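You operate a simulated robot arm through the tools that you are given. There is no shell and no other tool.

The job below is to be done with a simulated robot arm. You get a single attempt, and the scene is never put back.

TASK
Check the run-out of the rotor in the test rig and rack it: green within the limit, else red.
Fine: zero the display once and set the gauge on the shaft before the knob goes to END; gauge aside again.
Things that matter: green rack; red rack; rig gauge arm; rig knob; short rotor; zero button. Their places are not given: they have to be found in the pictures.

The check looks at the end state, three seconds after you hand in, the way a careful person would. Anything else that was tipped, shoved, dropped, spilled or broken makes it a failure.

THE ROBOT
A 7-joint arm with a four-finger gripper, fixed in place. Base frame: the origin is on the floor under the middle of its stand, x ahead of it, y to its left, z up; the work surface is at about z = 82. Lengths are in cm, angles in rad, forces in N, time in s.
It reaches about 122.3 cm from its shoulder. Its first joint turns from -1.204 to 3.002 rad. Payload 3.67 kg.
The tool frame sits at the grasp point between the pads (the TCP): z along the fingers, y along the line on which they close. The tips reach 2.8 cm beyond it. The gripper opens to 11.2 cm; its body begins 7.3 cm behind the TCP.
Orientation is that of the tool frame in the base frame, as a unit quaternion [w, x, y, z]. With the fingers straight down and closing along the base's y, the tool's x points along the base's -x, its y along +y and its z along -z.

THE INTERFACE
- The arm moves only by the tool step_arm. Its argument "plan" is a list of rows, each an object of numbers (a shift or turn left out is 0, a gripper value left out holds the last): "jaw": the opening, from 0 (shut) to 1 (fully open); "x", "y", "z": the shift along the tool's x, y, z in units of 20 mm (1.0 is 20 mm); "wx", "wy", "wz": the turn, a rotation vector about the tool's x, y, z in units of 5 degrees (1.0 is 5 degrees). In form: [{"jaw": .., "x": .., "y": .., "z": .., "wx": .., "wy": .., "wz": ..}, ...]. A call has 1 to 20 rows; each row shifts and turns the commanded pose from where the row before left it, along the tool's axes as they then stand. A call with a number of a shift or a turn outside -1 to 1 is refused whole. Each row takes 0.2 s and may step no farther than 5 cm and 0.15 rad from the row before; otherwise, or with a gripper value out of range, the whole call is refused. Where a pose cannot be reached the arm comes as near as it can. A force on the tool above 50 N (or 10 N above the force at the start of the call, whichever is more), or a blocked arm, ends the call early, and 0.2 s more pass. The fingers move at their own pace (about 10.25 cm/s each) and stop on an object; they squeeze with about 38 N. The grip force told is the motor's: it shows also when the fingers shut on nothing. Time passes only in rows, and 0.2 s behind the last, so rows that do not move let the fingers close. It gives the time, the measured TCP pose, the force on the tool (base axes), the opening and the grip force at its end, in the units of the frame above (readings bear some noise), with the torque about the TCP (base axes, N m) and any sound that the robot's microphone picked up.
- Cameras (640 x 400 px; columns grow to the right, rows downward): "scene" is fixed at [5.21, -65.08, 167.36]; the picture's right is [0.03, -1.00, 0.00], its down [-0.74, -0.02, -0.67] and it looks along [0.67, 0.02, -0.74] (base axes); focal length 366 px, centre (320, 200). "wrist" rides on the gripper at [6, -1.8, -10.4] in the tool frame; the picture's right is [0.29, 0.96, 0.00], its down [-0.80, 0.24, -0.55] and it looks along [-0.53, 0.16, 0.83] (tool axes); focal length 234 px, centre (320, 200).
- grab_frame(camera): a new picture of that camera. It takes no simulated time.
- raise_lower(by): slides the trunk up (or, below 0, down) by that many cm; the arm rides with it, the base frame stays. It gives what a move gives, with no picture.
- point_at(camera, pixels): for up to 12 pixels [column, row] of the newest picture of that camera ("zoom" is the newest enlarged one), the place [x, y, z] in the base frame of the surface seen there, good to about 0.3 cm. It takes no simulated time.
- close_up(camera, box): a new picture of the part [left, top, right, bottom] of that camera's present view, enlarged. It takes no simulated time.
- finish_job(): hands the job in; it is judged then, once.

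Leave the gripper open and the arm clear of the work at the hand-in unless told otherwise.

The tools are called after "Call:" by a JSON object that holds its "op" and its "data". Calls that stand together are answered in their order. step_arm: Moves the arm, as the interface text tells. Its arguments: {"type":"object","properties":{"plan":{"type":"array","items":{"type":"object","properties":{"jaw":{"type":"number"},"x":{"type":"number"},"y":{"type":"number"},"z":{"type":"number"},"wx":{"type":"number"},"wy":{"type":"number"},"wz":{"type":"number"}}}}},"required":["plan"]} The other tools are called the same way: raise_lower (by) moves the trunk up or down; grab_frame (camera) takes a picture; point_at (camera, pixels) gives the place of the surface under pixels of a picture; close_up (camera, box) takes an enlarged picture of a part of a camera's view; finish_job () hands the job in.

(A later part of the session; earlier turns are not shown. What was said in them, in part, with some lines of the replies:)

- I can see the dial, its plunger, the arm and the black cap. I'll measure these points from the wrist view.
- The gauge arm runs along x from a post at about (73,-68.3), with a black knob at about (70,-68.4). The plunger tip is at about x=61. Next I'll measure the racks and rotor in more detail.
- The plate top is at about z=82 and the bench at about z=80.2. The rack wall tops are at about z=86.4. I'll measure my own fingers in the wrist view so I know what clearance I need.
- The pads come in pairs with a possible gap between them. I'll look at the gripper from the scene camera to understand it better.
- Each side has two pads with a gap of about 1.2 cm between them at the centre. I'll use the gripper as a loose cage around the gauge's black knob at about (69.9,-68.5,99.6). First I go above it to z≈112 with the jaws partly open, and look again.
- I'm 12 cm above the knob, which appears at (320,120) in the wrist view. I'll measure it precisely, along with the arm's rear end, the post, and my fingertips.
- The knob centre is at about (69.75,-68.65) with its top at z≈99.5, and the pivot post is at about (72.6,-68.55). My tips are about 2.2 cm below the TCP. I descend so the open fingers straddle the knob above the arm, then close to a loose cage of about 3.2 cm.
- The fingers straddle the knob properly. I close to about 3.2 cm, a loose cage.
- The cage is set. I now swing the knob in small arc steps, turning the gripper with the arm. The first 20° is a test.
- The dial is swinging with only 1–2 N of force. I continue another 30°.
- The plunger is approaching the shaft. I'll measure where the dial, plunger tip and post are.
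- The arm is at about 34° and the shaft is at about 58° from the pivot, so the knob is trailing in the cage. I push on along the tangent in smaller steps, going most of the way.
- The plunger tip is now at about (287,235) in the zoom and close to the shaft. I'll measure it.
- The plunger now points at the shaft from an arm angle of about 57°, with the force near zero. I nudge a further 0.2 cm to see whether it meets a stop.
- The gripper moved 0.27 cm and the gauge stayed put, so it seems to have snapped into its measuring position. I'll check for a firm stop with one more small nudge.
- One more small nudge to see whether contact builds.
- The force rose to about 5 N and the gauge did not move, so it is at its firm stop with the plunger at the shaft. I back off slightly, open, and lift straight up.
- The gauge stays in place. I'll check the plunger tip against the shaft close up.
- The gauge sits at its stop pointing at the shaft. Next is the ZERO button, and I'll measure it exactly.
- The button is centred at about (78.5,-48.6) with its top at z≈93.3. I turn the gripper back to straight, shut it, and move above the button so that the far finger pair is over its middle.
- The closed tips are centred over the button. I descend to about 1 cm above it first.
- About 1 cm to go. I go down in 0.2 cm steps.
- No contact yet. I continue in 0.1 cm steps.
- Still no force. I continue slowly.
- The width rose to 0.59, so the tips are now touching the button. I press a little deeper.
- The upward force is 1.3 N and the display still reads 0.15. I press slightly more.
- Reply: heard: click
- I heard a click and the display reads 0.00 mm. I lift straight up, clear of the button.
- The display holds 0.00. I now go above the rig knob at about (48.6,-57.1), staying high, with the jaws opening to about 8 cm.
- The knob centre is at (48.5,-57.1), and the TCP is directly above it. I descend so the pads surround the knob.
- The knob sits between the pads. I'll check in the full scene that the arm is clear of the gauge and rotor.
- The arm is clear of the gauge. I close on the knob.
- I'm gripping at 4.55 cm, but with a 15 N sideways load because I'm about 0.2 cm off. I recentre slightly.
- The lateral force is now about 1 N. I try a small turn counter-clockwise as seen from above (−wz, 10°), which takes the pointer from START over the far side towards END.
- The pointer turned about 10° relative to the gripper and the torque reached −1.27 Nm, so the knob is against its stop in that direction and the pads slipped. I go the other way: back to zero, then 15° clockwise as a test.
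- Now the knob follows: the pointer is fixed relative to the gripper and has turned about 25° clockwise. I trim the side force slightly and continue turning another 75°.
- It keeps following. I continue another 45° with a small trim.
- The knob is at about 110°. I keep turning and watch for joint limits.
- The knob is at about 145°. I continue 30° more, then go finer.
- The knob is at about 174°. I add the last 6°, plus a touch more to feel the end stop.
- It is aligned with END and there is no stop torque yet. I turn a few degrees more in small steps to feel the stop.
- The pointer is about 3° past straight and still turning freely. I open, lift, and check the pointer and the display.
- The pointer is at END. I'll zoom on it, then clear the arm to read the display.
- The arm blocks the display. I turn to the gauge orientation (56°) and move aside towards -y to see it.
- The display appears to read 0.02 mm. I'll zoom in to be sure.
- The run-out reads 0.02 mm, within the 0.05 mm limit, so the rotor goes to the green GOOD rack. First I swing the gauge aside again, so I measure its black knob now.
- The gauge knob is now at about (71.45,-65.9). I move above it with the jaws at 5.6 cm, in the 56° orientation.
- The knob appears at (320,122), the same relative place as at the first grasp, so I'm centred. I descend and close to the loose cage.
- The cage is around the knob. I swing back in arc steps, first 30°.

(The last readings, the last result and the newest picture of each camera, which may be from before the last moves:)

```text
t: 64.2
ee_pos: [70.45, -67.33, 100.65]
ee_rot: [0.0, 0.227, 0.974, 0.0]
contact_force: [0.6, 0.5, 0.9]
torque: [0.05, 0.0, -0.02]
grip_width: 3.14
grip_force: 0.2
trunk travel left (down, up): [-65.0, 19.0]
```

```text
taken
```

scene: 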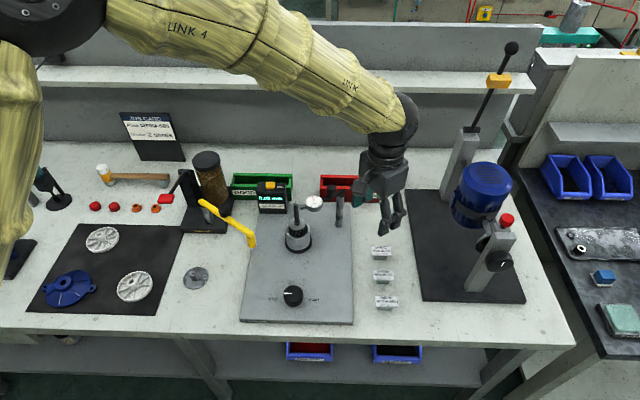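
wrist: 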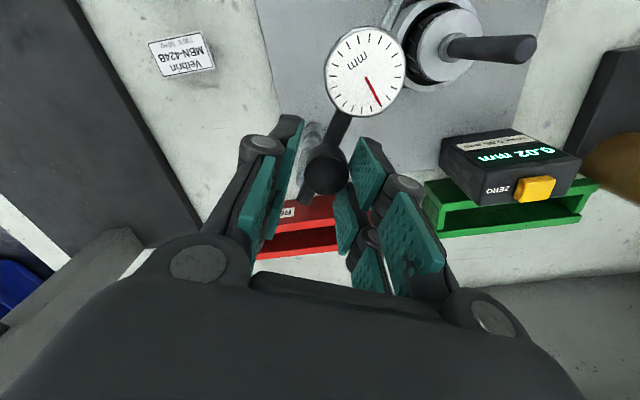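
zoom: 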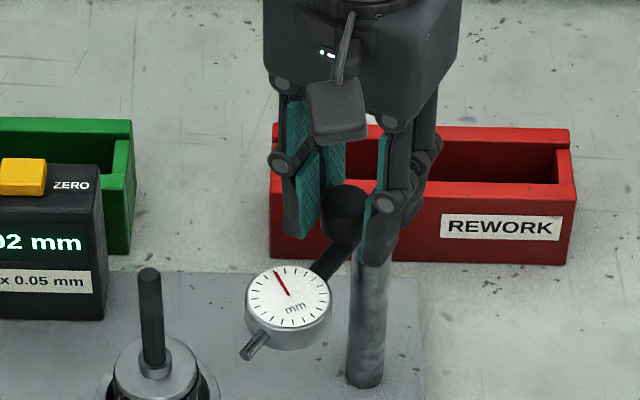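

The gauge is on its way back. I continue to the original direction.

Call:
{"op": "step_arm", "data": {"plan": [{"wz": -1, "y": -0.16, "x": -0.006}, {"wz": -1, "y": -0.16, "x": -0.006}, {"wz": -1, "y": -0.16, "x": -0.006}, {"wz": -1, "y": -0.16, "x": -0.006}, {"wz": -1, "y": -0.16, "x": -0.006}, {}]}}

Call:
{"op": "close_up", "data": {"camera": "scene", "box": [270, 150, 390, 230]}}

Call:
{"op": "grab_frame", "data": {"camera": "wrist"}}

```text
t: 65.6
ee_pos: [70.0, -68.73, 100.69]
ee_rot: [0.0, 0.009, 1.0, 0.0]
contact_force: [-0.4, 0.7, 0.2]
torque: [-0.02, 0.02, 0.02]
grip_width: 3.13
grip_force: 0.1
trunk travel left (down, up): [-65.0, 19.0]
```

```text
5.00 times, centred on (330, 190) of scene
```

zoom: 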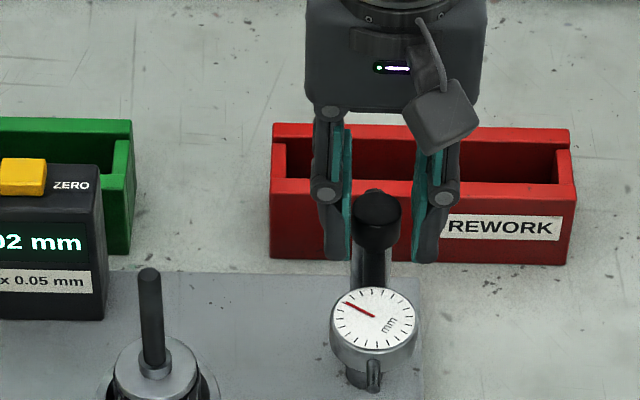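

```text
taken
```

wrist: 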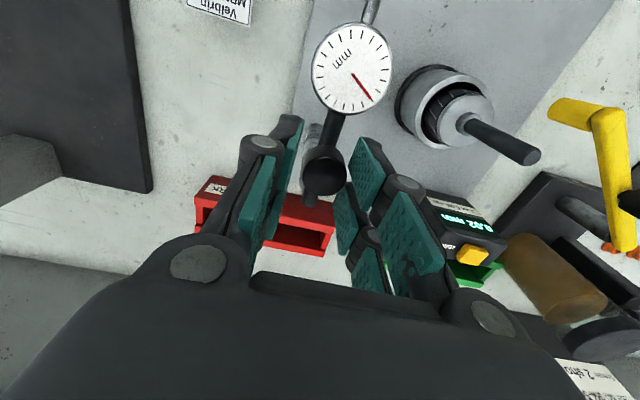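

The gauge looks back where it began. I push gently another 0.2 cm to be sure it is fully aside.

Call:
{"op": "step_arm", "data": {"plan": [{"y": -0.06}, {"y": -0.06}, {}]}}

Call:
{"op": "close_up", "data": {"camera": "scene", "box": [310, 170, 390, 230]}}

```text
t: 66.4
ee_pos: [69.98, -68.94, 100.7]
ee_rot: [0.0, 0.009, 1.0, 0.0]
contact_force: [-0.9, 2.1, -0.8]
torque: [0.09, 0.01, 0.0]
grip_width: 3.29
grip_force: 1.5
trunk travel left (down, up): [-65.0, 19.0]
```

```text
6.67 times, centred on (350, 200) of scene
```

zoom: 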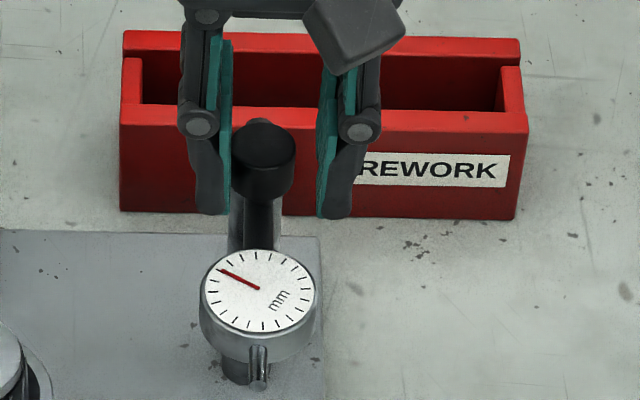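

The picture matches the original gauge position and contact shows a stop. I back off, open and lift.

Call:
{"op": "step_arm", "data": {"plan": [{"y": 0.1}, {"jaw": 0.5}, {}, {"z": -0.5}, {"z": -1}, {"z": -1}, {"z": -1}, {"z": -1}, {"z": -1}, {"wz": -0.2}, {}]}}

Call:
{"op": "grab_frame", "data": {"camera": "scene"}}

Call:
{"op": "grab_frame", "data": {"camera": "wrist"}}

```text
t: 68.8
ee_pos: [69.93, -68.78, 111.75]
ee_rot: [0.0, 0.001, 1.0, 0.0]
contact_force: [-1.1, 0.4, -0.1]
torque: [-0.02, -0.03, 0.01]
grip_width: 5.58
grip_force: 0.1
trunk travel left (down, up): [-65.0, 19.0]
```

```text
taken
```

scene: 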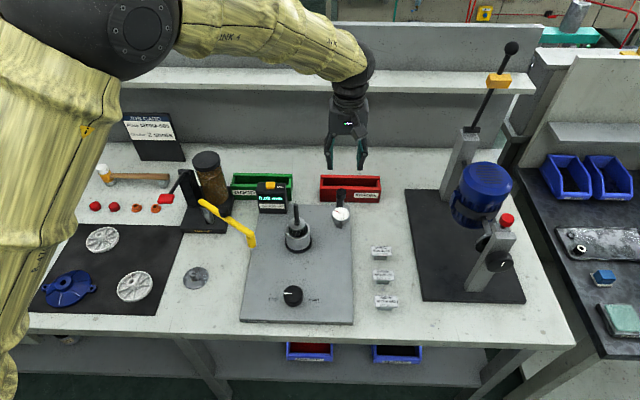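

```text
taken
```

wrist: 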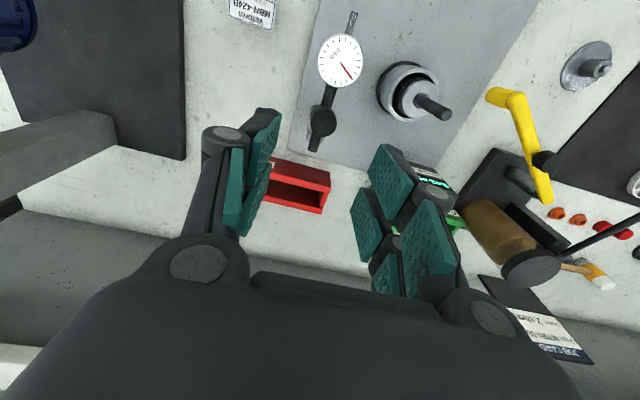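

The gauge is back aside and everything else looks unchanged. Before I take the rotor, I look at the green rack from above to know its inner size, so I move the gripper to about (70,-46,118).

Call:
{"op": "step_arm", "data": {"plan": [{"z": -0.6, "y": 0.95}, {"z": -0.6, "y": 0.95}, {"z": -0.6, "y": 0.95}, {"z": -0.6, "y": 0.95}, {"z": -0.6, "y": 0.95}, {"y": 0.95}, {"y": 0.95}, {"y": 0.95}, {"y": 0.95}, {"y": 0.95}, {"y": 0.95}, {"y": 0.95}, {}]}}

Call:
{"op": "grab_frame", "data": {"camera": "wrist"}}

```text
t: 71.6
ee_pos: [70.08, -46.14, 117.69]
ee_rot: [0.0, 0.002, 1.0, 0.002]
contact_force: [0.0, -0.3, 0.2]
torque: [0.01, 0.01, 0.0]
grip_width: 5.6
grip_force: 0.1
trunk travel left (down, up): [-65.0, 19.0]
```

```text
taken
```

wrist: 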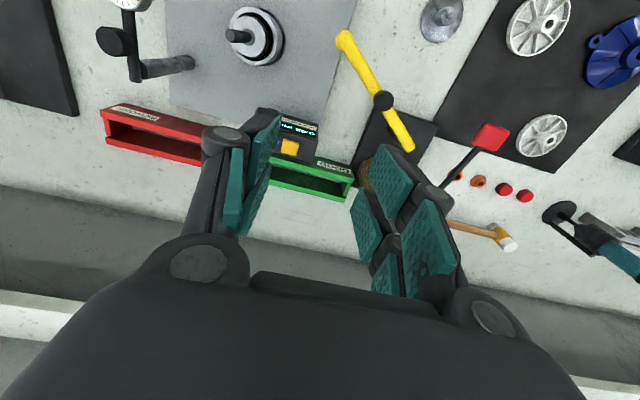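

The green rack shows at (310,180) and the chuck at (255,38). I'll zoom on both and measure.

Call:
{"op": "close_up", "data": {"camera": "wrist", "box": [265, 145, 365, 210]}}

Call:
{"op": "point_at", "data": {"camera": "zoom", "pixels": [[400, 140], [400, 160], [400, 175], [400, 190], [400, 210], [400, 235], [400, 255], [400, 275], [300, 200], [300, 180], [300, 160], [550, 220]]}}

Call:
{"op": "close_up", "data": {"camera": "wrist", "box": [210, 0, 300, 80]}}

```text
6.15 times, centred on (315, 178) of wrist
```

zoom: 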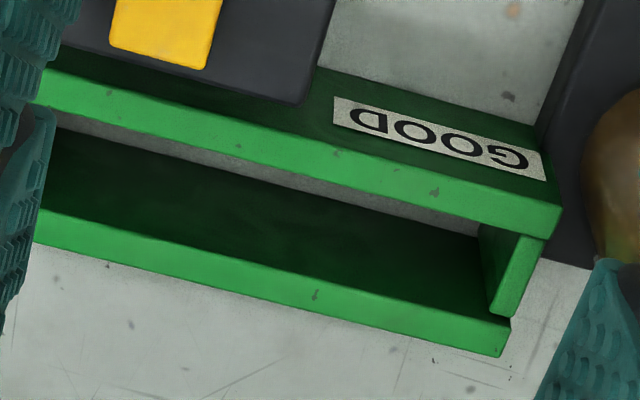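

```text
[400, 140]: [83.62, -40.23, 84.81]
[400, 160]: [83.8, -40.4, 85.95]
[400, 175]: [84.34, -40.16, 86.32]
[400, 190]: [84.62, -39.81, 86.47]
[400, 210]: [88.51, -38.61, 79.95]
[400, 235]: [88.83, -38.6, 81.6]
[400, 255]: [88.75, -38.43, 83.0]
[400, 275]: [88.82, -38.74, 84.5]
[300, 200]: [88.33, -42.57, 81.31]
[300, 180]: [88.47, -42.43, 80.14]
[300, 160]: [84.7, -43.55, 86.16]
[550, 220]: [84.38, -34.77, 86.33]
```

```text
5.00 times, centred on (255, 40) of wrist
```

zoom: 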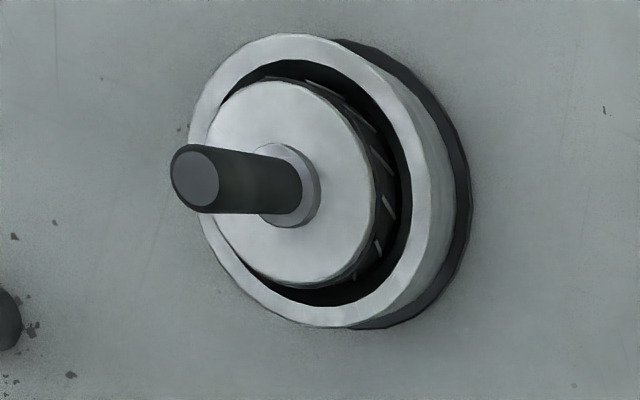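

The rack is two long walls (about x 83.5–84.8 and 88.4–89.8, tops at z≈86.4) with a slot of about 3.7 cm between them, open to the bench. The rotor body is about 4.4 cm across, so it can stand on the walls with its lower shaft in the slot. I'll check the shaft top position.

Call:
{"op": "point_at", "data": {"camera": "zoom", "pixels": [[195, 178], [180, 178], [210, 178], [195, 165], [195, 192], [250, 110], [340, 150], [260, 250], [330, 260]]}}

```text
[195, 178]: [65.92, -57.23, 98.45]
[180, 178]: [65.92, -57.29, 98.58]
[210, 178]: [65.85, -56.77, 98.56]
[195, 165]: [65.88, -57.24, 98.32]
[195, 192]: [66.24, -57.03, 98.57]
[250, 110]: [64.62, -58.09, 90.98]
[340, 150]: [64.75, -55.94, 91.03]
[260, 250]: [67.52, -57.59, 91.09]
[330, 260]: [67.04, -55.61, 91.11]
```

The shaft is at (66.0,-57.15) with its top at z=98.5. I go above it, offset +1.5 cm in x so the near finger pair will pinch the shaft rather than the gap between the pads.

Call:
{"op": "step_arm", "data": {"plan": [{"jaw": 0.4, "x": 0.215, "y": -0.92}, {"x": 0.215, "y": -0.92}, {"x": 0.215, "y": -0.92}, {"x": 0.215, "y": -0.92}, {"x": 0.215, "y": -0.92}, {"x": 0.215, "y": -0.92}, {"z": 1}, {"z": 1}, {"z": 1}, {"z": 1}, {}]}}

Call:
{"op": "grab_frame", "data": {"camera": "wrist"}}

Call:
{"op": "close_up", "data": {"camera": "scene", "box": [240, 130, 360, 260]}}

```text
t: 74.0
ee_pos: [67.47, -57.05, 109.74]
ee_rot: [0.001, 0.001, 1.0, 0.0]
contact_force: [0.0, 0.5, -0.1]
torque: [-0.04, -0.04, 0.0]
grip_width: 4.48
grip_force: 0.0
trunk travel left (down, up): [-65.0, 19.0]
```

```text
taken
```

wrist: 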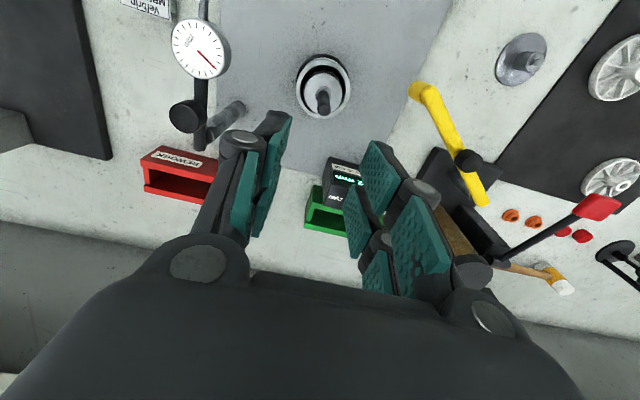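

```text
3.08 times, centred on (300, 195) of scene
```

zoom: 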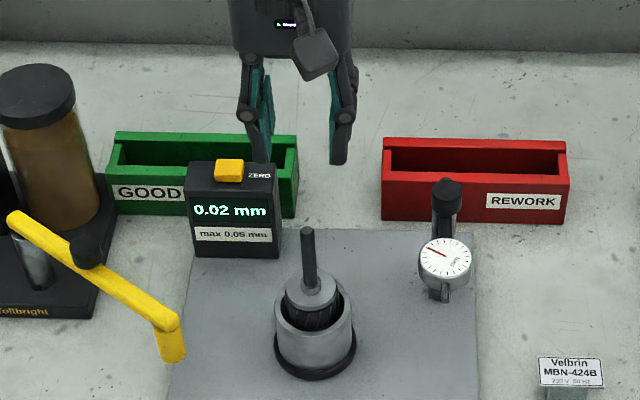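

The jaws are over the shaft. I descend so the tips end just above the collar (TCP z≈95.9), pausing partway to check.

Call:
{"op": "step_arm", "data": {"plan": [{"z": 1}, {"z": 1}, {"z": 1}, {"z": 1}, {"z": 0.9}, {}]}}

Call:
{"op": "close_up", "data": {"camera": "wrist", "box": [220, 60, 440, 240]}}

Call:
{"op": "close_up", "data": {"camera": "scene", "box": [250, 160, 340, 260]}}

```text
t: 75.4
ee_pos: [67.46, -56.94, 99.95]
ee_rot: [0.0, 0.001, 1.0, 0.0]
contact_force: [0.3, -0.7, -0.5]
torque: [-0.02, -0.03, 0.0]
grip_width: 4.49
grip_force: 0.0
trunk travel left (down, up): [-65.0, 19.0]
```

```text
2.22 times, centred on (330, 150) of wrist
```

zoom: 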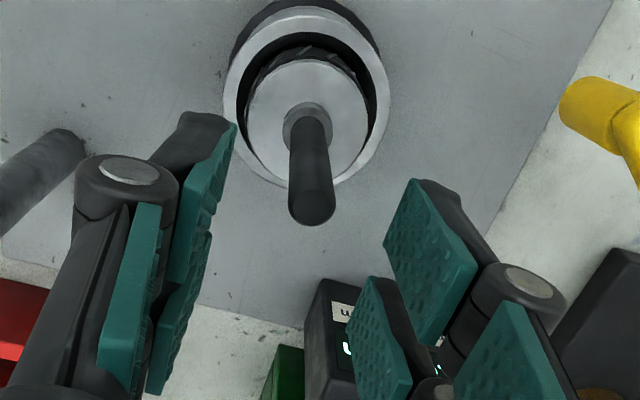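

```text
4.00 times, centred on (295, 210) of scene
```

zoom: 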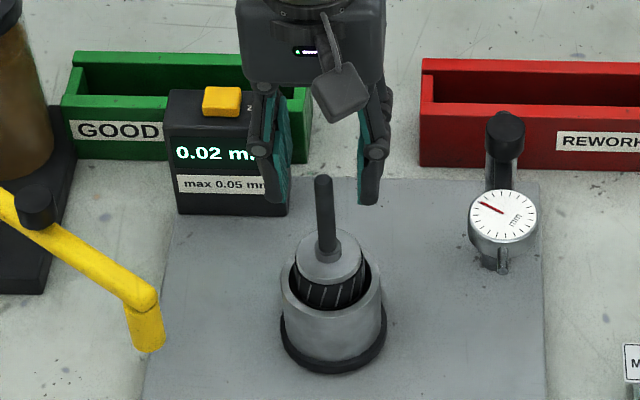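

The alignment is good: the shaft stands between the near pads. I go down the last 4 cm with a small y trim.

Call:
{"op": "step_arm", "data": {"plan": [{"z": 0.8, "y": -0.05}, {"z": 0.8}, {"z": 0.45}, {}]}}

Call:
{"op": "close_up", "data": {"camera": "wrist", "box": [220, 60, 440, 240]}}

Call:
{"op": "close_up", "data": {"camera": "scene", "box": [260, 180, 340, 260]}}

```text
t: 76.4
ee_pos: [67.5, -57.13, 95.74]
ee_rot: [0.0, 0.001, 1.0, 0.001]
contact_force: [-0.3, 0.6, -0.7]
torque: [-0.03, -0.04, 0.0]
grip_width: 4.5
grip_force: 0.0
trunk travel left (down, up): [-65.0, 19.0]
```

```text
2.22 times, centred on (330, 150) of wrist
```

zoom: 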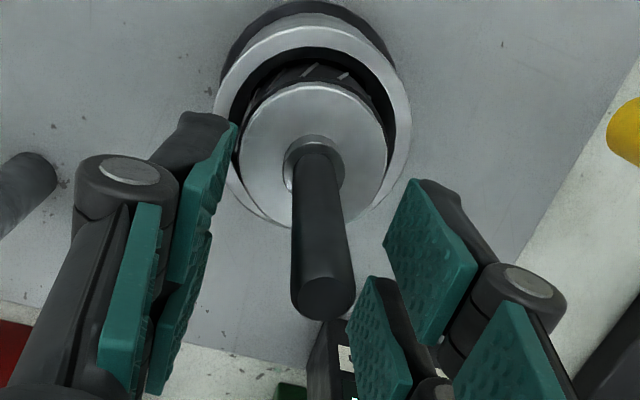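

```text
5.00 times, centred on (300, 220) of scene
```

zoom: 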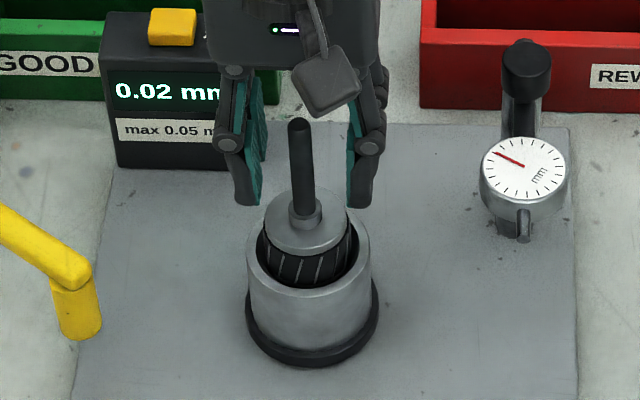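

Everything is clear. I close on the shaft.

Call:
{"op": "step_arm", "data": {"plan": [{"jaw": 0}, {}, {}, {}, {}]}}

Call:
{"op": "close_up", "data": {"camera": "wrist", "box": [220, 60, 440, 240]}}

Call:
{"op": "close_up", "data": {"camera": "scene", "box": [260, 180, 340, 260]}}

```text
t: 77.6
ee_pos: [67.52, -57.09, 95.89]
ee_rot: [0.0, 0.001, 1.0, 0.0]
contact_force: [-1.1, -0.8, -0.3]
torque: [0.03, -0.04, -0.03]
grip_width: 1.11
grip_force: 38.0
trunk travel left (down, up): [-65.0, 19.0]
```

```text
2.22 times, centred on (330, 150) of wrist
```

zoom: 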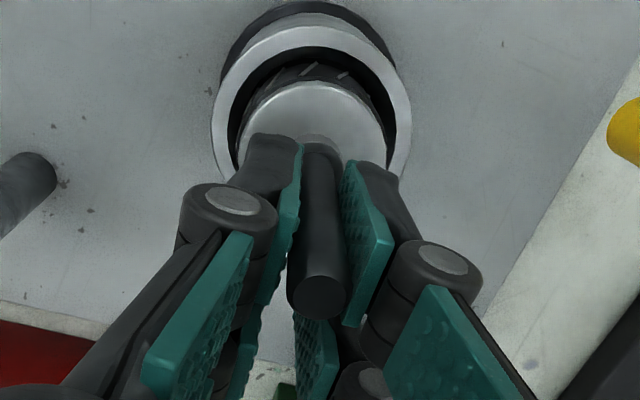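

```text
5.00 times, centred on (300, 220) of scene
```

zoom: 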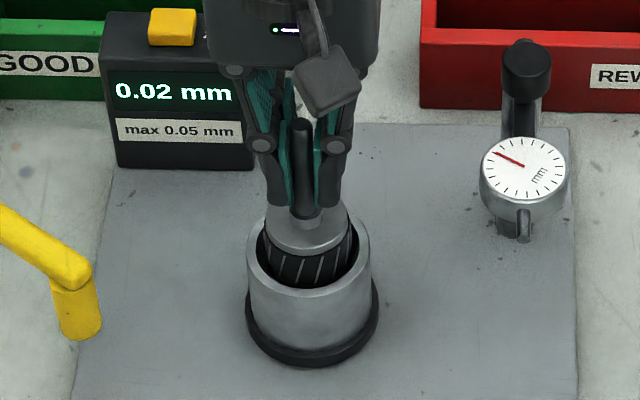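

It is gripped at 1.11 cm, the shaft diameter. I lift slowly and straight up.

Call:
{"op": "step_arm", "data": {"plan": [{"z": -0.25}, {"z": -0.25}, {"z": -0.25}, {"z": -0.25}, {}]}}

Call:
{"op": "close_up", "data": {"camera": "scene", "box": [260, 180, 340, 260]}}

```text
t: 78.8
ee_pos: [67.53, -57.27, 97.72]
ee_rot: [0.0, 0.001, 1.0, 0.001]
contact_force: [-0.5, -0.5, -3.6]
torque: [-0.02, -0.01, 0.05]
grip_width: 1.13
grip_force: 37.9
trunk travel left (down, up): [-65.0, 19.0]
```

```text
5.00 times, centred on (300, 220) of scene
```

zoom: 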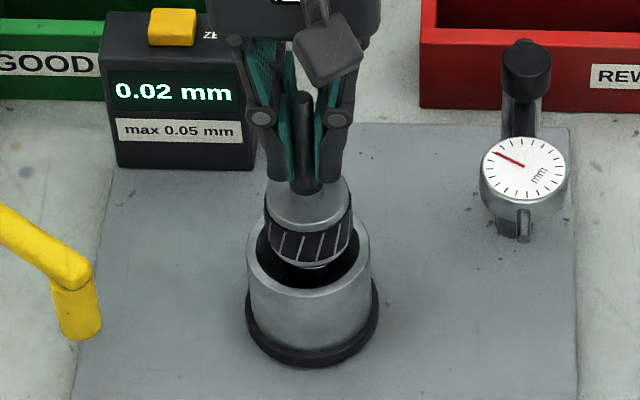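

The rotor comes up cleanly, at about 3.6 N. I continue lifting.

Call:
{"op": "step_arm", "data": {"plan": [{"z": -0.5}, {"z": -0.5}, {"z": -0.5}, {"z": -0.5}, {"z": -0.5}, {"z": -0.5}, {"z": -0.5}, {"z": -0.5}, {}]}}

Call:
{"op": "close_up", "data": {"camera": "scene", "box": [250, 150, 350, 250]}}

```text
t: 80.8
ee_pos: [67.58, -57.21, 105.82]
ee_rot: [0.0, 0.001, 1.0, 0.0]
contact_force: [0.9, 0.2, -4.6]
torque: [-0.02, -0.08, -0.03]
grip_width: 1.15
grip_force: 37.9
trunk travel left (down, up): [-65.0, 19.0]
```

```text
4.00 times, centred on (300, 200) of scene
```

zoom: 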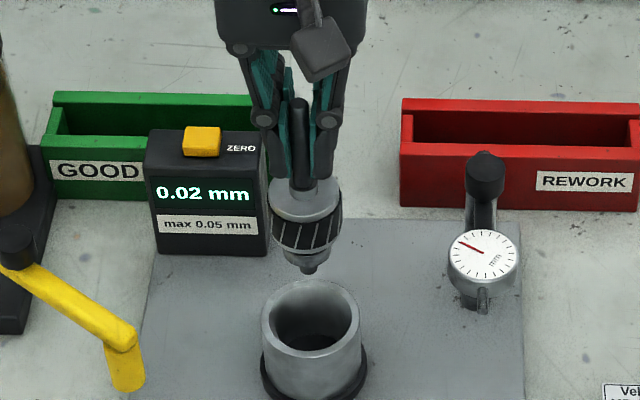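

The rotor is out. I'll zoom in to measure its lower parts.

Call:
{"op": "close_up", "data": {"camera": "scene", "box": [280, 180, 325, 225]}}

Call:
{"op": "point_at", "data": {"camera": "zoom", "pixels": [[320, 50], [320, 100], [320, 150], [325, 200], [330, 225], [335, 260], [335, 290], [335, 315], [335, 335], [335, 350], [220, 160], [420, 160]]}}

```text
8.89 times, centred on (302, 202) of scene
```

zoom: 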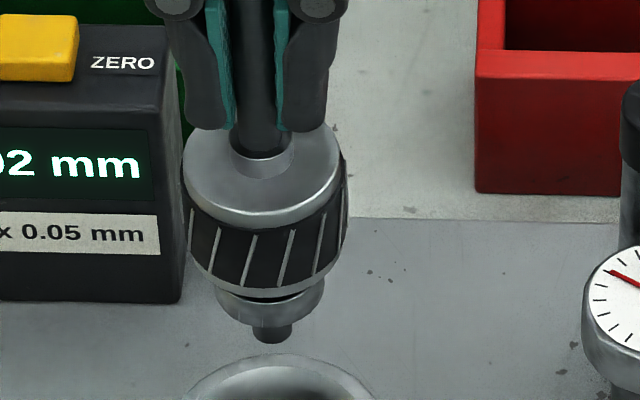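

```text
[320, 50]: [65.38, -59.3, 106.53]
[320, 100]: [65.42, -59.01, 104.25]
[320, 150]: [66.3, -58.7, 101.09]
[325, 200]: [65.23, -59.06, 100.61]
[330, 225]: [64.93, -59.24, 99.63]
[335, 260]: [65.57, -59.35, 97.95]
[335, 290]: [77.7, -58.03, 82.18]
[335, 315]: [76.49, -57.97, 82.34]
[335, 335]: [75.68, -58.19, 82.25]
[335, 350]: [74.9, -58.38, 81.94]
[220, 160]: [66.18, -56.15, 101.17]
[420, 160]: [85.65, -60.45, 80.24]
```

I'll sample down the rotor's centre line.

Call:
{"op": "point_at", "data": {"camera": "zoom", "pixels": [[262, 205], [262, 222], [262, 240], [265, 270], [265, 285], [268, 293], [270, 305], [270, 320], [272, 330], [272, 340], [218, 295], [323, 295]]}}

```text
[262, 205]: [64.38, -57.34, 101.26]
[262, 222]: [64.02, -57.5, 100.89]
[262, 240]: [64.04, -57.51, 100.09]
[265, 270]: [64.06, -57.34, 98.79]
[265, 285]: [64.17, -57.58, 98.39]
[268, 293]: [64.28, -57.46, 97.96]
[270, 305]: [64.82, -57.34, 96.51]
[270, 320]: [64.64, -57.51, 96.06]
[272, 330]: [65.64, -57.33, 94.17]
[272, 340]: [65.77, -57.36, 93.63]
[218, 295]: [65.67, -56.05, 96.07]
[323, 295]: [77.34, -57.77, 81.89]
```

The rotor body is about 4.3 cm across and 3.2 cm tall. Below it is a collar about 3 cm across, then a stub, reaching about 4.5 cm below the body. So it can stand with the collar in the 3.7 cm slot and the body resting on the rack walls. I'll check what is near the green rack (jar and crank) before I carry it over.

Call:
{"op": "grab_frame", "data": {"camera": "scene"}}

Call:
{"op": "point_at", "data": {"camera": "scene", "pixels": [[207, 160], [194, 160], [220, 160], [214, 185], [225, 190], [228, 205], [205, 203], [252, 240], [180, 178], [236, 176], [233, 180], [235, 190]]}}

Call:
{"op": "close_up", "data": {"camera": "scene", "box": [222, 165, 262, 200]}}

Call:
{"op": "point_at", "data": {"camera": "zoom", "pixels": [[300, 70], [300, 80], [300, 90], [300, 110], [300, 140], [300, 165], [300, 175], [300, 185], [300, 200], [300, 215], [300, 240], [300, 300]]}}

```text
taken
```

scene: 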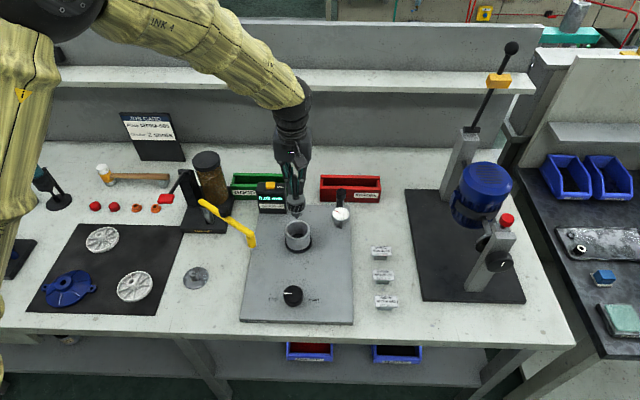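

```text
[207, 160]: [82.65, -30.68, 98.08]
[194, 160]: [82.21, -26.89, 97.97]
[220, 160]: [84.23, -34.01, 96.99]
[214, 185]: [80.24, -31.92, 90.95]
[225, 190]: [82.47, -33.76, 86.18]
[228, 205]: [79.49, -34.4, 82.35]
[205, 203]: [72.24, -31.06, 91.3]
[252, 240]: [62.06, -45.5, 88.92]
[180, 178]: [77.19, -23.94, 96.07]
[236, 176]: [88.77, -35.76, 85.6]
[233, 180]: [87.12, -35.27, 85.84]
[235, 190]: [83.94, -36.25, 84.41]
```

```text
11.43 times, centred on (242, 182) of scene
```

zoom: 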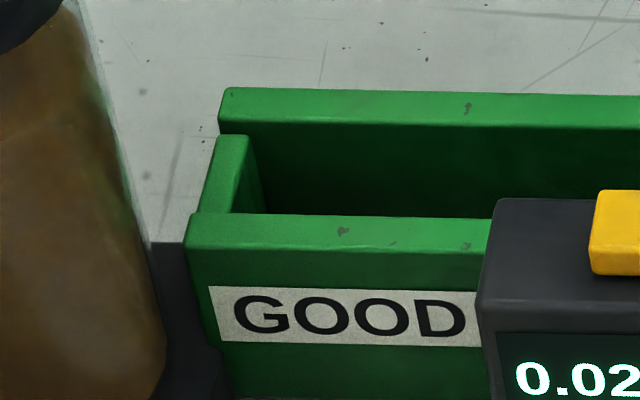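

```text
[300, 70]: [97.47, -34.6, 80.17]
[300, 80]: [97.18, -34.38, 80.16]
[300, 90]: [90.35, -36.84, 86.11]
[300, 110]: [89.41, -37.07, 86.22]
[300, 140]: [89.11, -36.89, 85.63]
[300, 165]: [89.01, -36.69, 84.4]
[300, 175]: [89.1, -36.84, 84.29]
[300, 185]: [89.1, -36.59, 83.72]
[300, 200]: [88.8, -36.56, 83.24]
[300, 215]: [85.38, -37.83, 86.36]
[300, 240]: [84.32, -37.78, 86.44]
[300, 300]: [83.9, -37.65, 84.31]
```

The rack slot centre relative to the rotor pick place is about +21.0 cm in x by both cameras. I'll set it down at y≈-43, clear of the jar (edge at y≈-34) and the display. I lift to z≈112, then carry it over.

Call:
{"op": "step_arm", "data": {"plan": [{"z": -0.7}, {"z": -0.8}, {"z": -0.8}, {"z": -0.8}, {}]}}

Call:
{"op": "step_arm", "data": {"plan": [{"x": -0.3, "y": 0.2}, {"x": -0.655, "y": 0.444}, {"x": -0.655, "y": 0.444}, {"x": -0.655, "y": 0.444}, {"x": -0.655, "y": 0.444}, {"x": -0.655, "y": 0.444}, {"x": -0.655, "y": 0.444}, {"x": -0.655, "y": 0.444}, {"x": -0.655, "y": 0.444}, {"x": -0.655, "y": 0.444}, {"x": -0.655, "y": 0.444}, {"x": -0.655, "y": 0.444}, {"x": -0.655, "y": 0.444}, {"x": -0.655, "y": 0.444}, {"x": -0.655, "y": 0.444}, {"x": -0.655, "y": 0.444}, {"x": -0.3, "y": 0.2}, {}]}}

Call:
{"op": "grab_frame", "data": {"camera": "scene"}}

Call:
{"op": "grab_frame", "data": {"camera": "wrist"}}

```text
t: 82.0
ee_pos: [67.5, -57.28, 111.97]
ee_rot: [0.0, 0.001, 1.0, 0.0]
contact_force: [-0.6, -0.5, -6.2]
torque: [0.0, -0.07, -0.04]
grip_width: 1.13
grip_force: 38.0
trunk travel left (down, up): [-65.0, 19.0]
```

```text
t: 85.8
ee_pos: [88.45, -43.05, 112.05]
ee_rot: [0.0, 0.0, 1.0, 0.001]
contact_force: [0.5, 0.6, -5.4]
torque: [0.0, -0.09, -0.01]
grip_width: 1.13
grip_force: 38.1
trunk travel left (down, up): [-65.0, 19.0]
```

```text
taken
```

scene: 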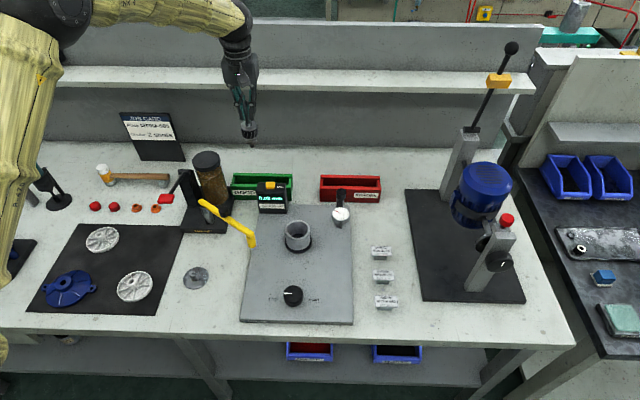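

```text
taken
```

wrist: 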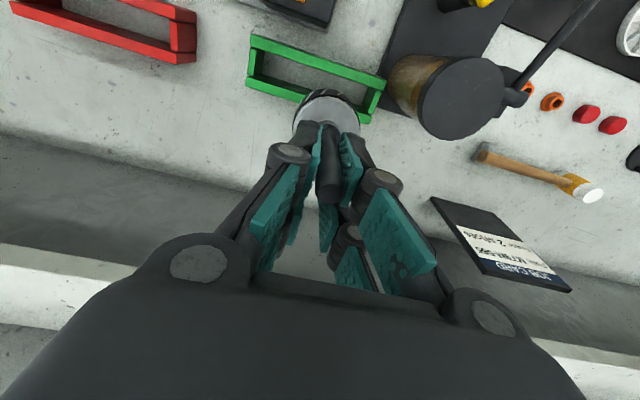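

I'm above the green rack. I descend to TCP z≈101, with the rotor stub about 2 cm above the walls, and check the alignment.

Call:
{"op": "step_arm", "data": {"plan": [{"z": 0.7}, {"z": 0.8}, {"z": 0.8}, {"z": 0.8}, {"z": 0.8}, {"z": 0.8}, {"z": 0.8}, {}]}}

Call:
{"op": "close_up", "data": {"camera": "scene", "box": [222, 140, 302, 210]}}

Call:
{"op": "close_up", "data": {"camera": "wrist", "box": [220, 30, 440, 190]}}

```text
t: 87.6
ee_pos: [88.43, -43.02, 101.05]
ee_rot: [0.0, 0.0, 1.0, 0.0]
contact_force: [-0.6, -0.3, -5.1]
torque: [0.0, -0.1, -0.01]
grip_width: 1.12
grip_force: 38.2
trunk travel left (down, up): [-65.0, 19.0]
```

```text
5.71 times, centred on (262, 175) of scene
```

zoom: 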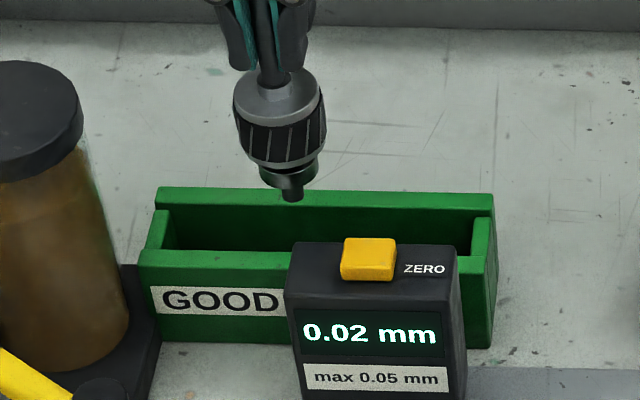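

```text
2.50 times, centred on (330, 110) of wrist
```

zoom: 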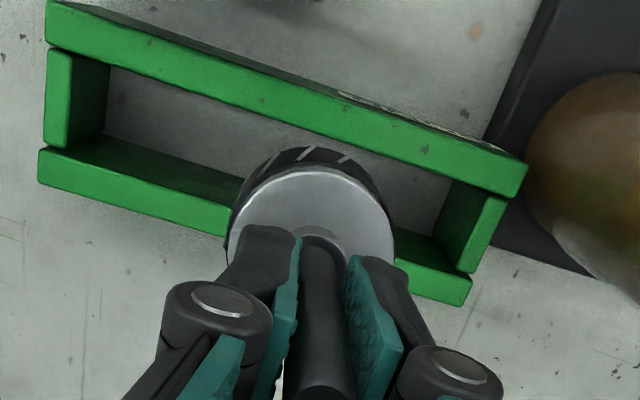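

I'll measure the rotor stub, collar and body position, and the rack walls beside it, all in the same scene view.

Call:
{"op": "close_up", "data": {"camera": "scene", "box": [232, 150, 288, 200]}}

Call:
{"op": "point_at", "data": {"camera": "zoom", "pixels": [[330, 195], [345, 210], [350, 225], [350, 235], [345, 245], [250, 265], [250, 320], [250, 345], [420, 270], [250, 290], [318, 130], [330, 170]]}}

```text
8.00 times, centred on (260, 175) of scene
```

zoom: 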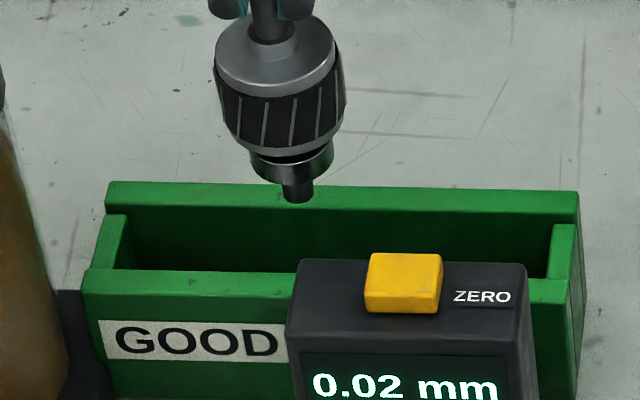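

```text
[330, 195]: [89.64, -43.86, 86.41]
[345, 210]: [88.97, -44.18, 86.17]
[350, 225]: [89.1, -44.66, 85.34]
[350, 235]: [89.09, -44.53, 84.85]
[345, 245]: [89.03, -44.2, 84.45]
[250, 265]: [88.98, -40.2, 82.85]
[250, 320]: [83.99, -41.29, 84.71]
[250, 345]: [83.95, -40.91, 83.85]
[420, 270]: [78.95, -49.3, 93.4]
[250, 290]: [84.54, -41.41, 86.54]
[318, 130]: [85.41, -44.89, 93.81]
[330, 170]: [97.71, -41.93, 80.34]
```

Call:
{"op": "point_at", "data": {"camera": "zoom", "pixels": [[297, 185], [298, 192], [297, 198], [290, 165], [290, 172], [280, 120], [280, 135], [225, 110], [340, 110], [275, 85], [270, 65], [268, 45]]}}

Call:
{"op": "point_at", "data": {"camera": "zoom", "pixels": [[200, 200], [200, 208], [200, 240], [200, 255], [200, 268], [200, 275], [200, 285], [400, 208], [400, 240], [460, 245], [545, 275], [545, 290]]}}

```text
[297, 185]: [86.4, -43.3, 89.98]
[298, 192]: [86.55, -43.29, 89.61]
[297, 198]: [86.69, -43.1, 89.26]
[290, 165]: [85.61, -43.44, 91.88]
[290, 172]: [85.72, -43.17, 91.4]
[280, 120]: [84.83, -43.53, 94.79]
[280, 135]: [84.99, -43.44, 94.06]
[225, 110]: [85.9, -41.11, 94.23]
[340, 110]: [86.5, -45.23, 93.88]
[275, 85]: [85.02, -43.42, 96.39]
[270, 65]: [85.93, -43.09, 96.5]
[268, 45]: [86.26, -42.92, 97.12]
```

```text
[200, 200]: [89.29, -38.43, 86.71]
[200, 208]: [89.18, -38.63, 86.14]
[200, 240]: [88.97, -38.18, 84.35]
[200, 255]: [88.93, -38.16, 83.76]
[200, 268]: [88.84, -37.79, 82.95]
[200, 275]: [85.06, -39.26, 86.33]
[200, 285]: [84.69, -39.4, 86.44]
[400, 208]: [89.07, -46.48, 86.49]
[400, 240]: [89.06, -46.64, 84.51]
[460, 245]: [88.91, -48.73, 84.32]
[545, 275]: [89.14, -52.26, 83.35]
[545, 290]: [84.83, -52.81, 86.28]
```

The rotor axis is at about (87.05,-43.2) and the slot centre at about x=87.1, so it is well aligned. I lower the stub and collar into the slot.

Call:
{"op": "step_arm", "data": {"plan": [{"z": 0.4, "x": -0.02}, {"z": 0.4}, {"z": 0.4}, {"z": 0.4}, {"z": 0.4}, {"z": 0.4}, {"z": 0.3}, {}]}}

Call:
{"op": "close_up", "data": {"camera": "scene", "box": [232, 150, 288, 200]}}

Call:
{"op": "close_up", "data": {"camera": "wrist", "box": [220, 30, 440, 190]}}

```text
t: 89.4
ee_pos: [88.48, -43.18, 95.52]
ee_rot: [0.0, 0.001, 1.0, 0.0]
contact_force: [0.2, 0.7, -4.5]
torque: [-0.02, -0.05, -0.01]
grip_width: 1.16
grip_force: 38.2
trunk travel left (down, up): [-65.0, 19.0]
```

```text
8.00 times, centred on (260, 175) of scene
```

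zoom: 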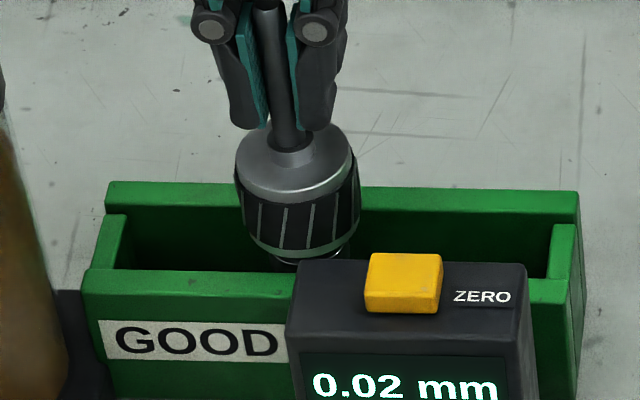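

```text
2.50 times, centred on (330, 110) of wrist
```

zoom: 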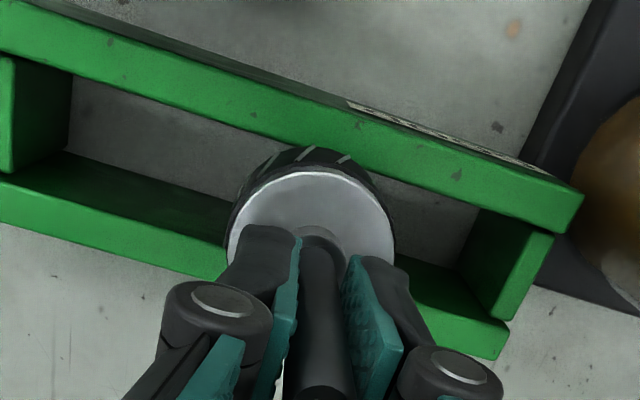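

The collar is in the slot and the force is steady. I lower gently until the body rests on the walls.

Call:
{"op": "step_arm", "data": {"plan": [{"z": 0.1}, {"z": 0.1}, {"z": 0.1}, {"z": 0.1}, {"z": 0.1}, {}]}}

Call:
{"op": "close_up", "data": {"camera": "scene", "box": [232, 150, 288, 200]}}

```text
t: 90.8
ee_pos: [88.37, -43.18, 94.68]
ee_rot: [0.0, 0.001, 1.0, 0.0]
contact_force: [0.7, 0.3, -5.2]
torque: [-0.01, -0.06, -0.01]
grip_width: 1.12
grip_force: 37.9
trunk travel left (down, up): [-65.0, 19.0]
```

```text
8.00 times, centred on (260, 175) of scene
```

zoom: 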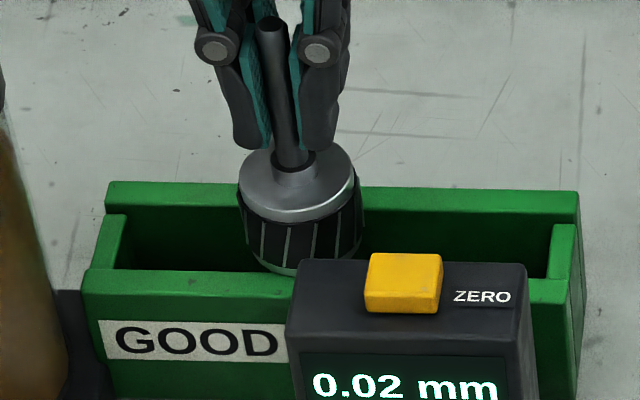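

No contact yet (−5.2 N). I continue in 0.1 cm steps.

Call:
{"op": "step_arm", "data": {"plan": [{"z": 0.05}, {"z": 0.05}, {"z": 0.05}, {}]}}

Call:
{"op": "close_up", "data": {"camera": "scene", "box": [232, 150, 288, 200]}}

Call:
{"op": "close_up", "data": {"camera": "wrist", "box": [220, 30, 440, 190]}}

```text
t: 91.8
ee_pos: [88.3, -42.96, 94.51]
ee_rot: [0.002, 0.001, 1.0, 0.0]
contact_force: [3.7, -1.5, 13.7]
torque: [-0.06, 0.38, 0.03]
grip_width: 1.12
grip_force: 38.0
trunk travel left (down, up): [-65.0, 19.0]
```

```text
8.00 times, centred on (260, 175) of scene
```

zoom: 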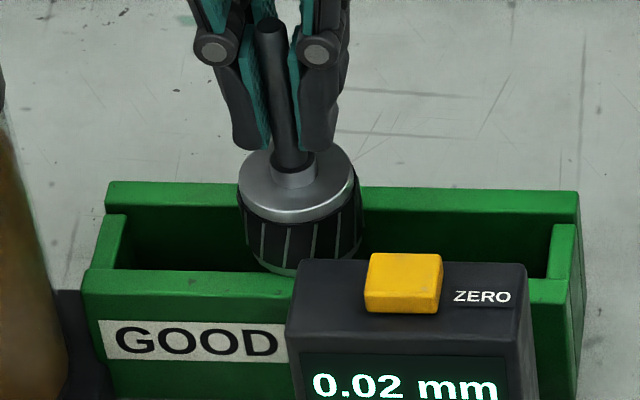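

```text
2.50 times, centred on (330, 110) of wrist
```

zoom: 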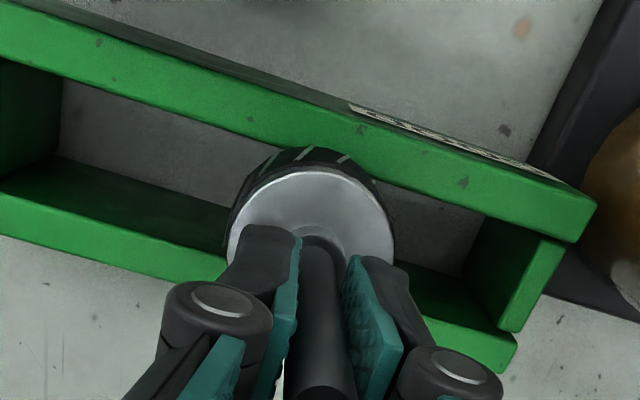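

The force rose to +13.7 N, so the rotor body is resting on the rack walls. I ease off slightly and open the jaws just a little to let it settle.

Call:
{"op": "step_arm", "data": {"plan": [{"z": -0.04}, {}]}}

Call:
{"op": "step_arm", "data": {"plan": [{"jaw": 0.17}, {}, {}, {}]}}

Call:
{"op": "close_up", "data": {"camera": "scene", "box": [232, 150, 288, 200]}}

Call:
{"op": "close_up", "data": {"camera": "wrist", "box": [220, 30, 440, 190]}}

```text
t: 92.4
ee_pos: [88.35, -43.04, 94.57]
ee_rot: [0.001, 0.001, 1.0, 0.0]
contact_force: [7.0, -3.1, 16.0]
torque: [-0.09, 0.03, 0.05]
grip_width: 1.16
grip_force: 37.9
trunk travel left (down, up): [-65.0, 19.0]
```

```text
t: 93.4
ee_pos: [88.26, -43.02, 94.39]
ee_rot: [0.0, 0.001, 1.0, -0.001]
contact_force: [-0.5, -0.2, 0.4]
torque: [-0.03, 0.01, 0.0]
grip_width: 1.9
grip_force: 0.1
trunk travel left (down, up): [-65.0, 19.0]
```

```text
8.00 times, centred on (260, 175) of scene
```

zoom: 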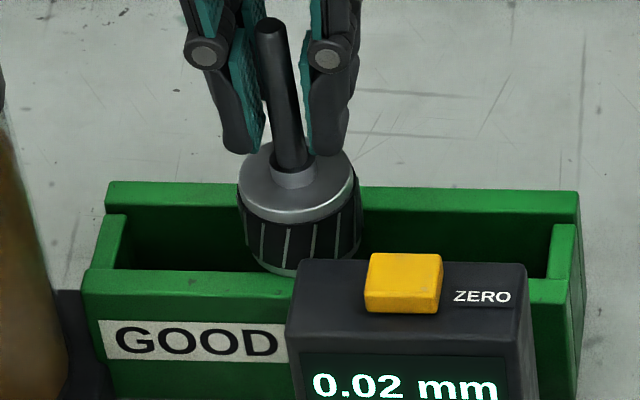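

```text
2.50 times, centred on (330, 110) of wrist
```

zoom: 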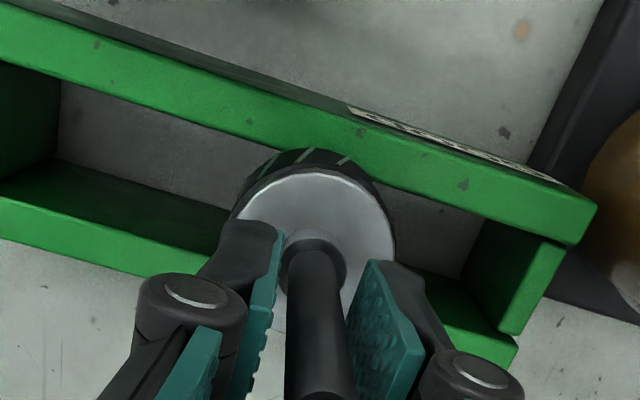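

The rotor stands by itself on the rack. I open wider, centre slightly, and lift straight up slowly.

Call:
{"op": "step_arm", "data": {"plan": [{"jaw": 0.4}, {}, {}]}}

Call:
{"op": "step_arm", "data": {"plan": [{"z": -0.4}, {"z": -0.5}, {"z": -0.5}, {"z": -0.7}, {"z": -1}, {"z": -1}, {"z": -1}, {"z": -1}, {"z": -1}, {"z": -1}, {}]}}

Call:
{"op": "close_up", "data": {"camera": "scene", "box": [232, 140, 302, 200]}}

Call:
{"op": "grab_frame", "data": {"camera": "wrist"}}

```text
t: 94.2
ee_pos: [88.29, -42.98, 94.36]
ee_rot: [0.0, 0.001, 1.0, 0.0]
contact_force: [-0.3, -0.3, -0.3]
torque: [-0.01, -0.05, 0.01]
grip_width: 4.49
grip_force: 0.0
trunk travel left (down, up): [-65.0, 19.0]
```

```text
t: 96.6
ee_pos: [88.35, -42.91, 110.55]
ee_rot: [0.001, 0.001, 1.0, 0.0]
contact_force: [0.4, 0.2, -0.7]
torque: [0.0, 0.03, -0.02]
grip_width: 4.47
grip_force: 0.1
trunk travel left (down, up): [-65.0, 19.0]
```

```text
6.67 times, centred on (267, 170) of scene
```

zoom: 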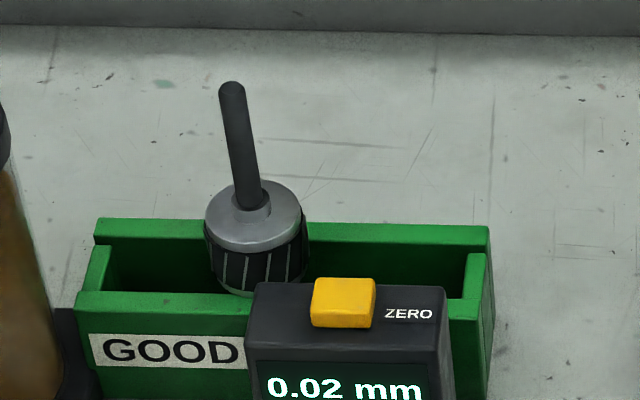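

```text
taken
```

wrist: 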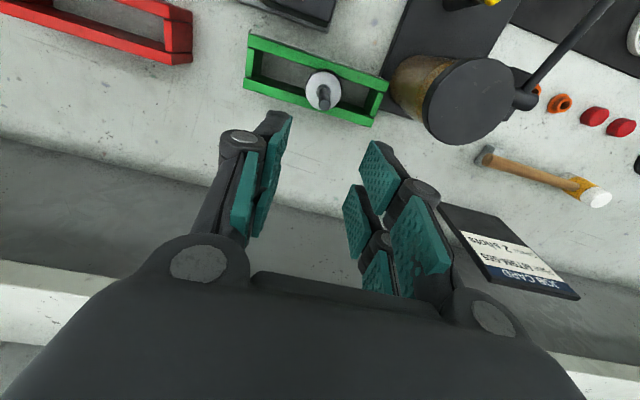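

The rotor stands in the green rack. I'll check with measurements that it is upright and well seated.

Call:
{"op": "point_at", "data": {"camera": "zoom", "pixels": [[232, 90], [236, 110], [242, 140], [248, 170], [253, 195], [225, 220], [280, 215], [255, 240], [255, 270], [255, 285], [220, 280], [300, 270]]}}

Call:
{"op": "close_up", "data": {"camera": "wrist", "box": [240, 20, 400, 140]}}

Call:
{"op": "point_at", "data": {"camera": "zoom", "pixels": [[345, 285], [340, 260], [325, 230], [325, 190], [270, 230], [370, 225], [310, 180], [345, 175], [290, 285], [380, 270]]}}

```text
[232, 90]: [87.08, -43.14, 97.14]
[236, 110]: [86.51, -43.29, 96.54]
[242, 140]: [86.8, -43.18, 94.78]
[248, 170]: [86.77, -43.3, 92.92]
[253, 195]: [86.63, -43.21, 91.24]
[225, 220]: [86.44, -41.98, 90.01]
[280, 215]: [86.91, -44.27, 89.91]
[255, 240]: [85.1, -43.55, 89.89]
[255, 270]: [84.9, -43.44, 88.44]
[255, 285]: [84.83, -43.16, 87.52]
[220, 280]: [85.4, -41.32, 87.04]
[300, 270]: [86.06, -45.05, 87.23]
```

```text
3.33 times, centred on (320, 80) of wrist
```

zoom: 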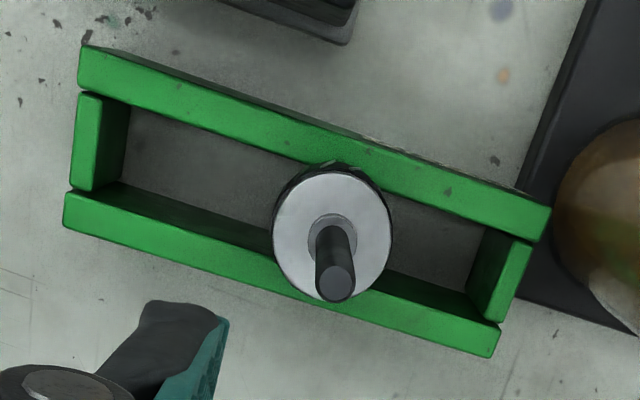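

```text
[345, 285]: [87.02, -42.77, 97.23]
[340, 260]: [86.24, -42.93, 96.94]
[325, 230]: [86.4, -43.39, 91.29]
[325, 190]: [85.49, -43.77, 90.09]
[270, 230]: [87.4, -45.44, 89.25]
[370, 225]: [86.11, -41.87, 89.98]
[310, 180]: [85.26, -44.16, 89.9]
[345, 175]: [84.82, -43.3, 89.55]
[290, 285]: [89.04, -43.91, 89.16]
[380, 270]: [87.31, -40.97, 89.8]
```

The shaft is vertical (x/y constant from z 91 to 97) and the disc is level at z≈90, centred over both walls. I now raise and retreat the arm, with the gripper open.

Call:
{"op": "step_arm", "data": {"plan": [{"z": -1, "jaw": 0.6}, {"z": -1}, {"z": -1}, {"z": -1}, {"z": -1}, {"z": -1}, {"z": -1}, {"z": -1}, {"x": 0.5}, {"x": 1}, {"x": 1}, {"x": 1}, {"x": 1}, {"x": 1}, {"x": 1}, {"x": 1}, {"x": 1}, {"x": 1}, {"x": 1}, {"x": 1}]}}

Call:
{"op": "step_arm", "data": {"plan": [{"x": 1, "jaw": 1}, {"x": 1}, {"x": 1}, {"x": 1}, {"x": 1}, {"x": 1}, {"z": -1}, {"z": -1}, {}, {}]}}

Call:
{"op": "grab_frame", "data": {"camera": "scene"}}

Call:
{"op": "close_up", "data": {"camera": "scene", "box": [220, 150, 400, 320]}}

```text
t: 100.8
ee_pos: [65.24, -42.92, 126.77]
ee_rot: [0.0, 0.001, 1.0, 0.001]
contact_force: [-0.2, -0.3, 0.0]
torque: [0.03, 0.0, 0.0]
grip_width: 6.72
grip_force: 0.0
trunk travel left (down, up): [-65.0, 19.0]
```

```text
t: 103.0
ee_pos: [53.25, -42.81, 130.46]
ee_rot: [0.0, 0.001, 1.0, 0.0]
contact_force: [0.0, 0.0, 0.0]
torque: [-0.03, 0.0, 0.0]
grip_width: 11.21
grip_force: 0.1
trunk travel left (down, up): [-65.0, 19.0]
```

```text
taken
```

scene: 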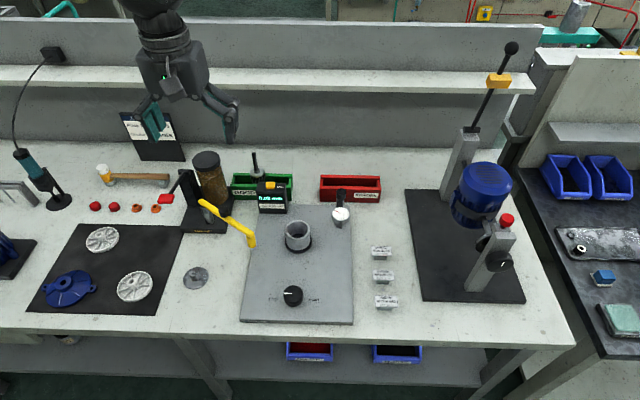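

```text
2.35 times, centred on (310, 235) of scene
```

zoom: 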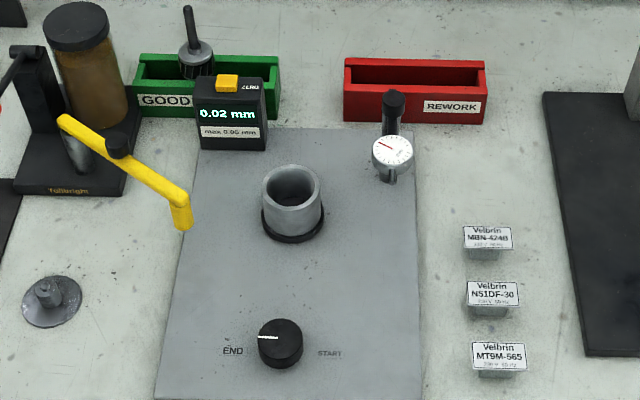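

The rotor stands in the green GOOD rack, and the gauge is back aside. The knob is at END and the display reads 0.02 mm, after a single zeroing. Nothing else has moved, the gripper is open, and the arm is clear. I hand in the job.

Call:
{"op": "finish_job", "data": {}}

```text
The job is handed in.
```

The rotor's run-out read 0.02 mm, within the 0.05 mm limit, so I racked it in the green GOOD rack and handed the job in. I don't have the check's verdict.

- **Gauge:** I swung it to its stop, pointing at the shaft. A gap of about 0.6 cm stayed between plunger tip and shaft, but the gauge would not swing any further. It is now back in its original place.
- **Zero:** I pressed the button once, with the gauge in place. There was one click and the display went from 0.15 to 0.00 mm.
- **Knob:** I first tried it about 10° the wrong way; it was against its stop and only my grip slipped. I then turned it the other way from START to END, about 3° past straight and not to a hard stop.
- **Rotor:** It stands upright in the green rack, with its body resting on the two walls and its lower end in the slot between them.

The arm is clear with the gripper open, and nothing else looked moved in the last picture.
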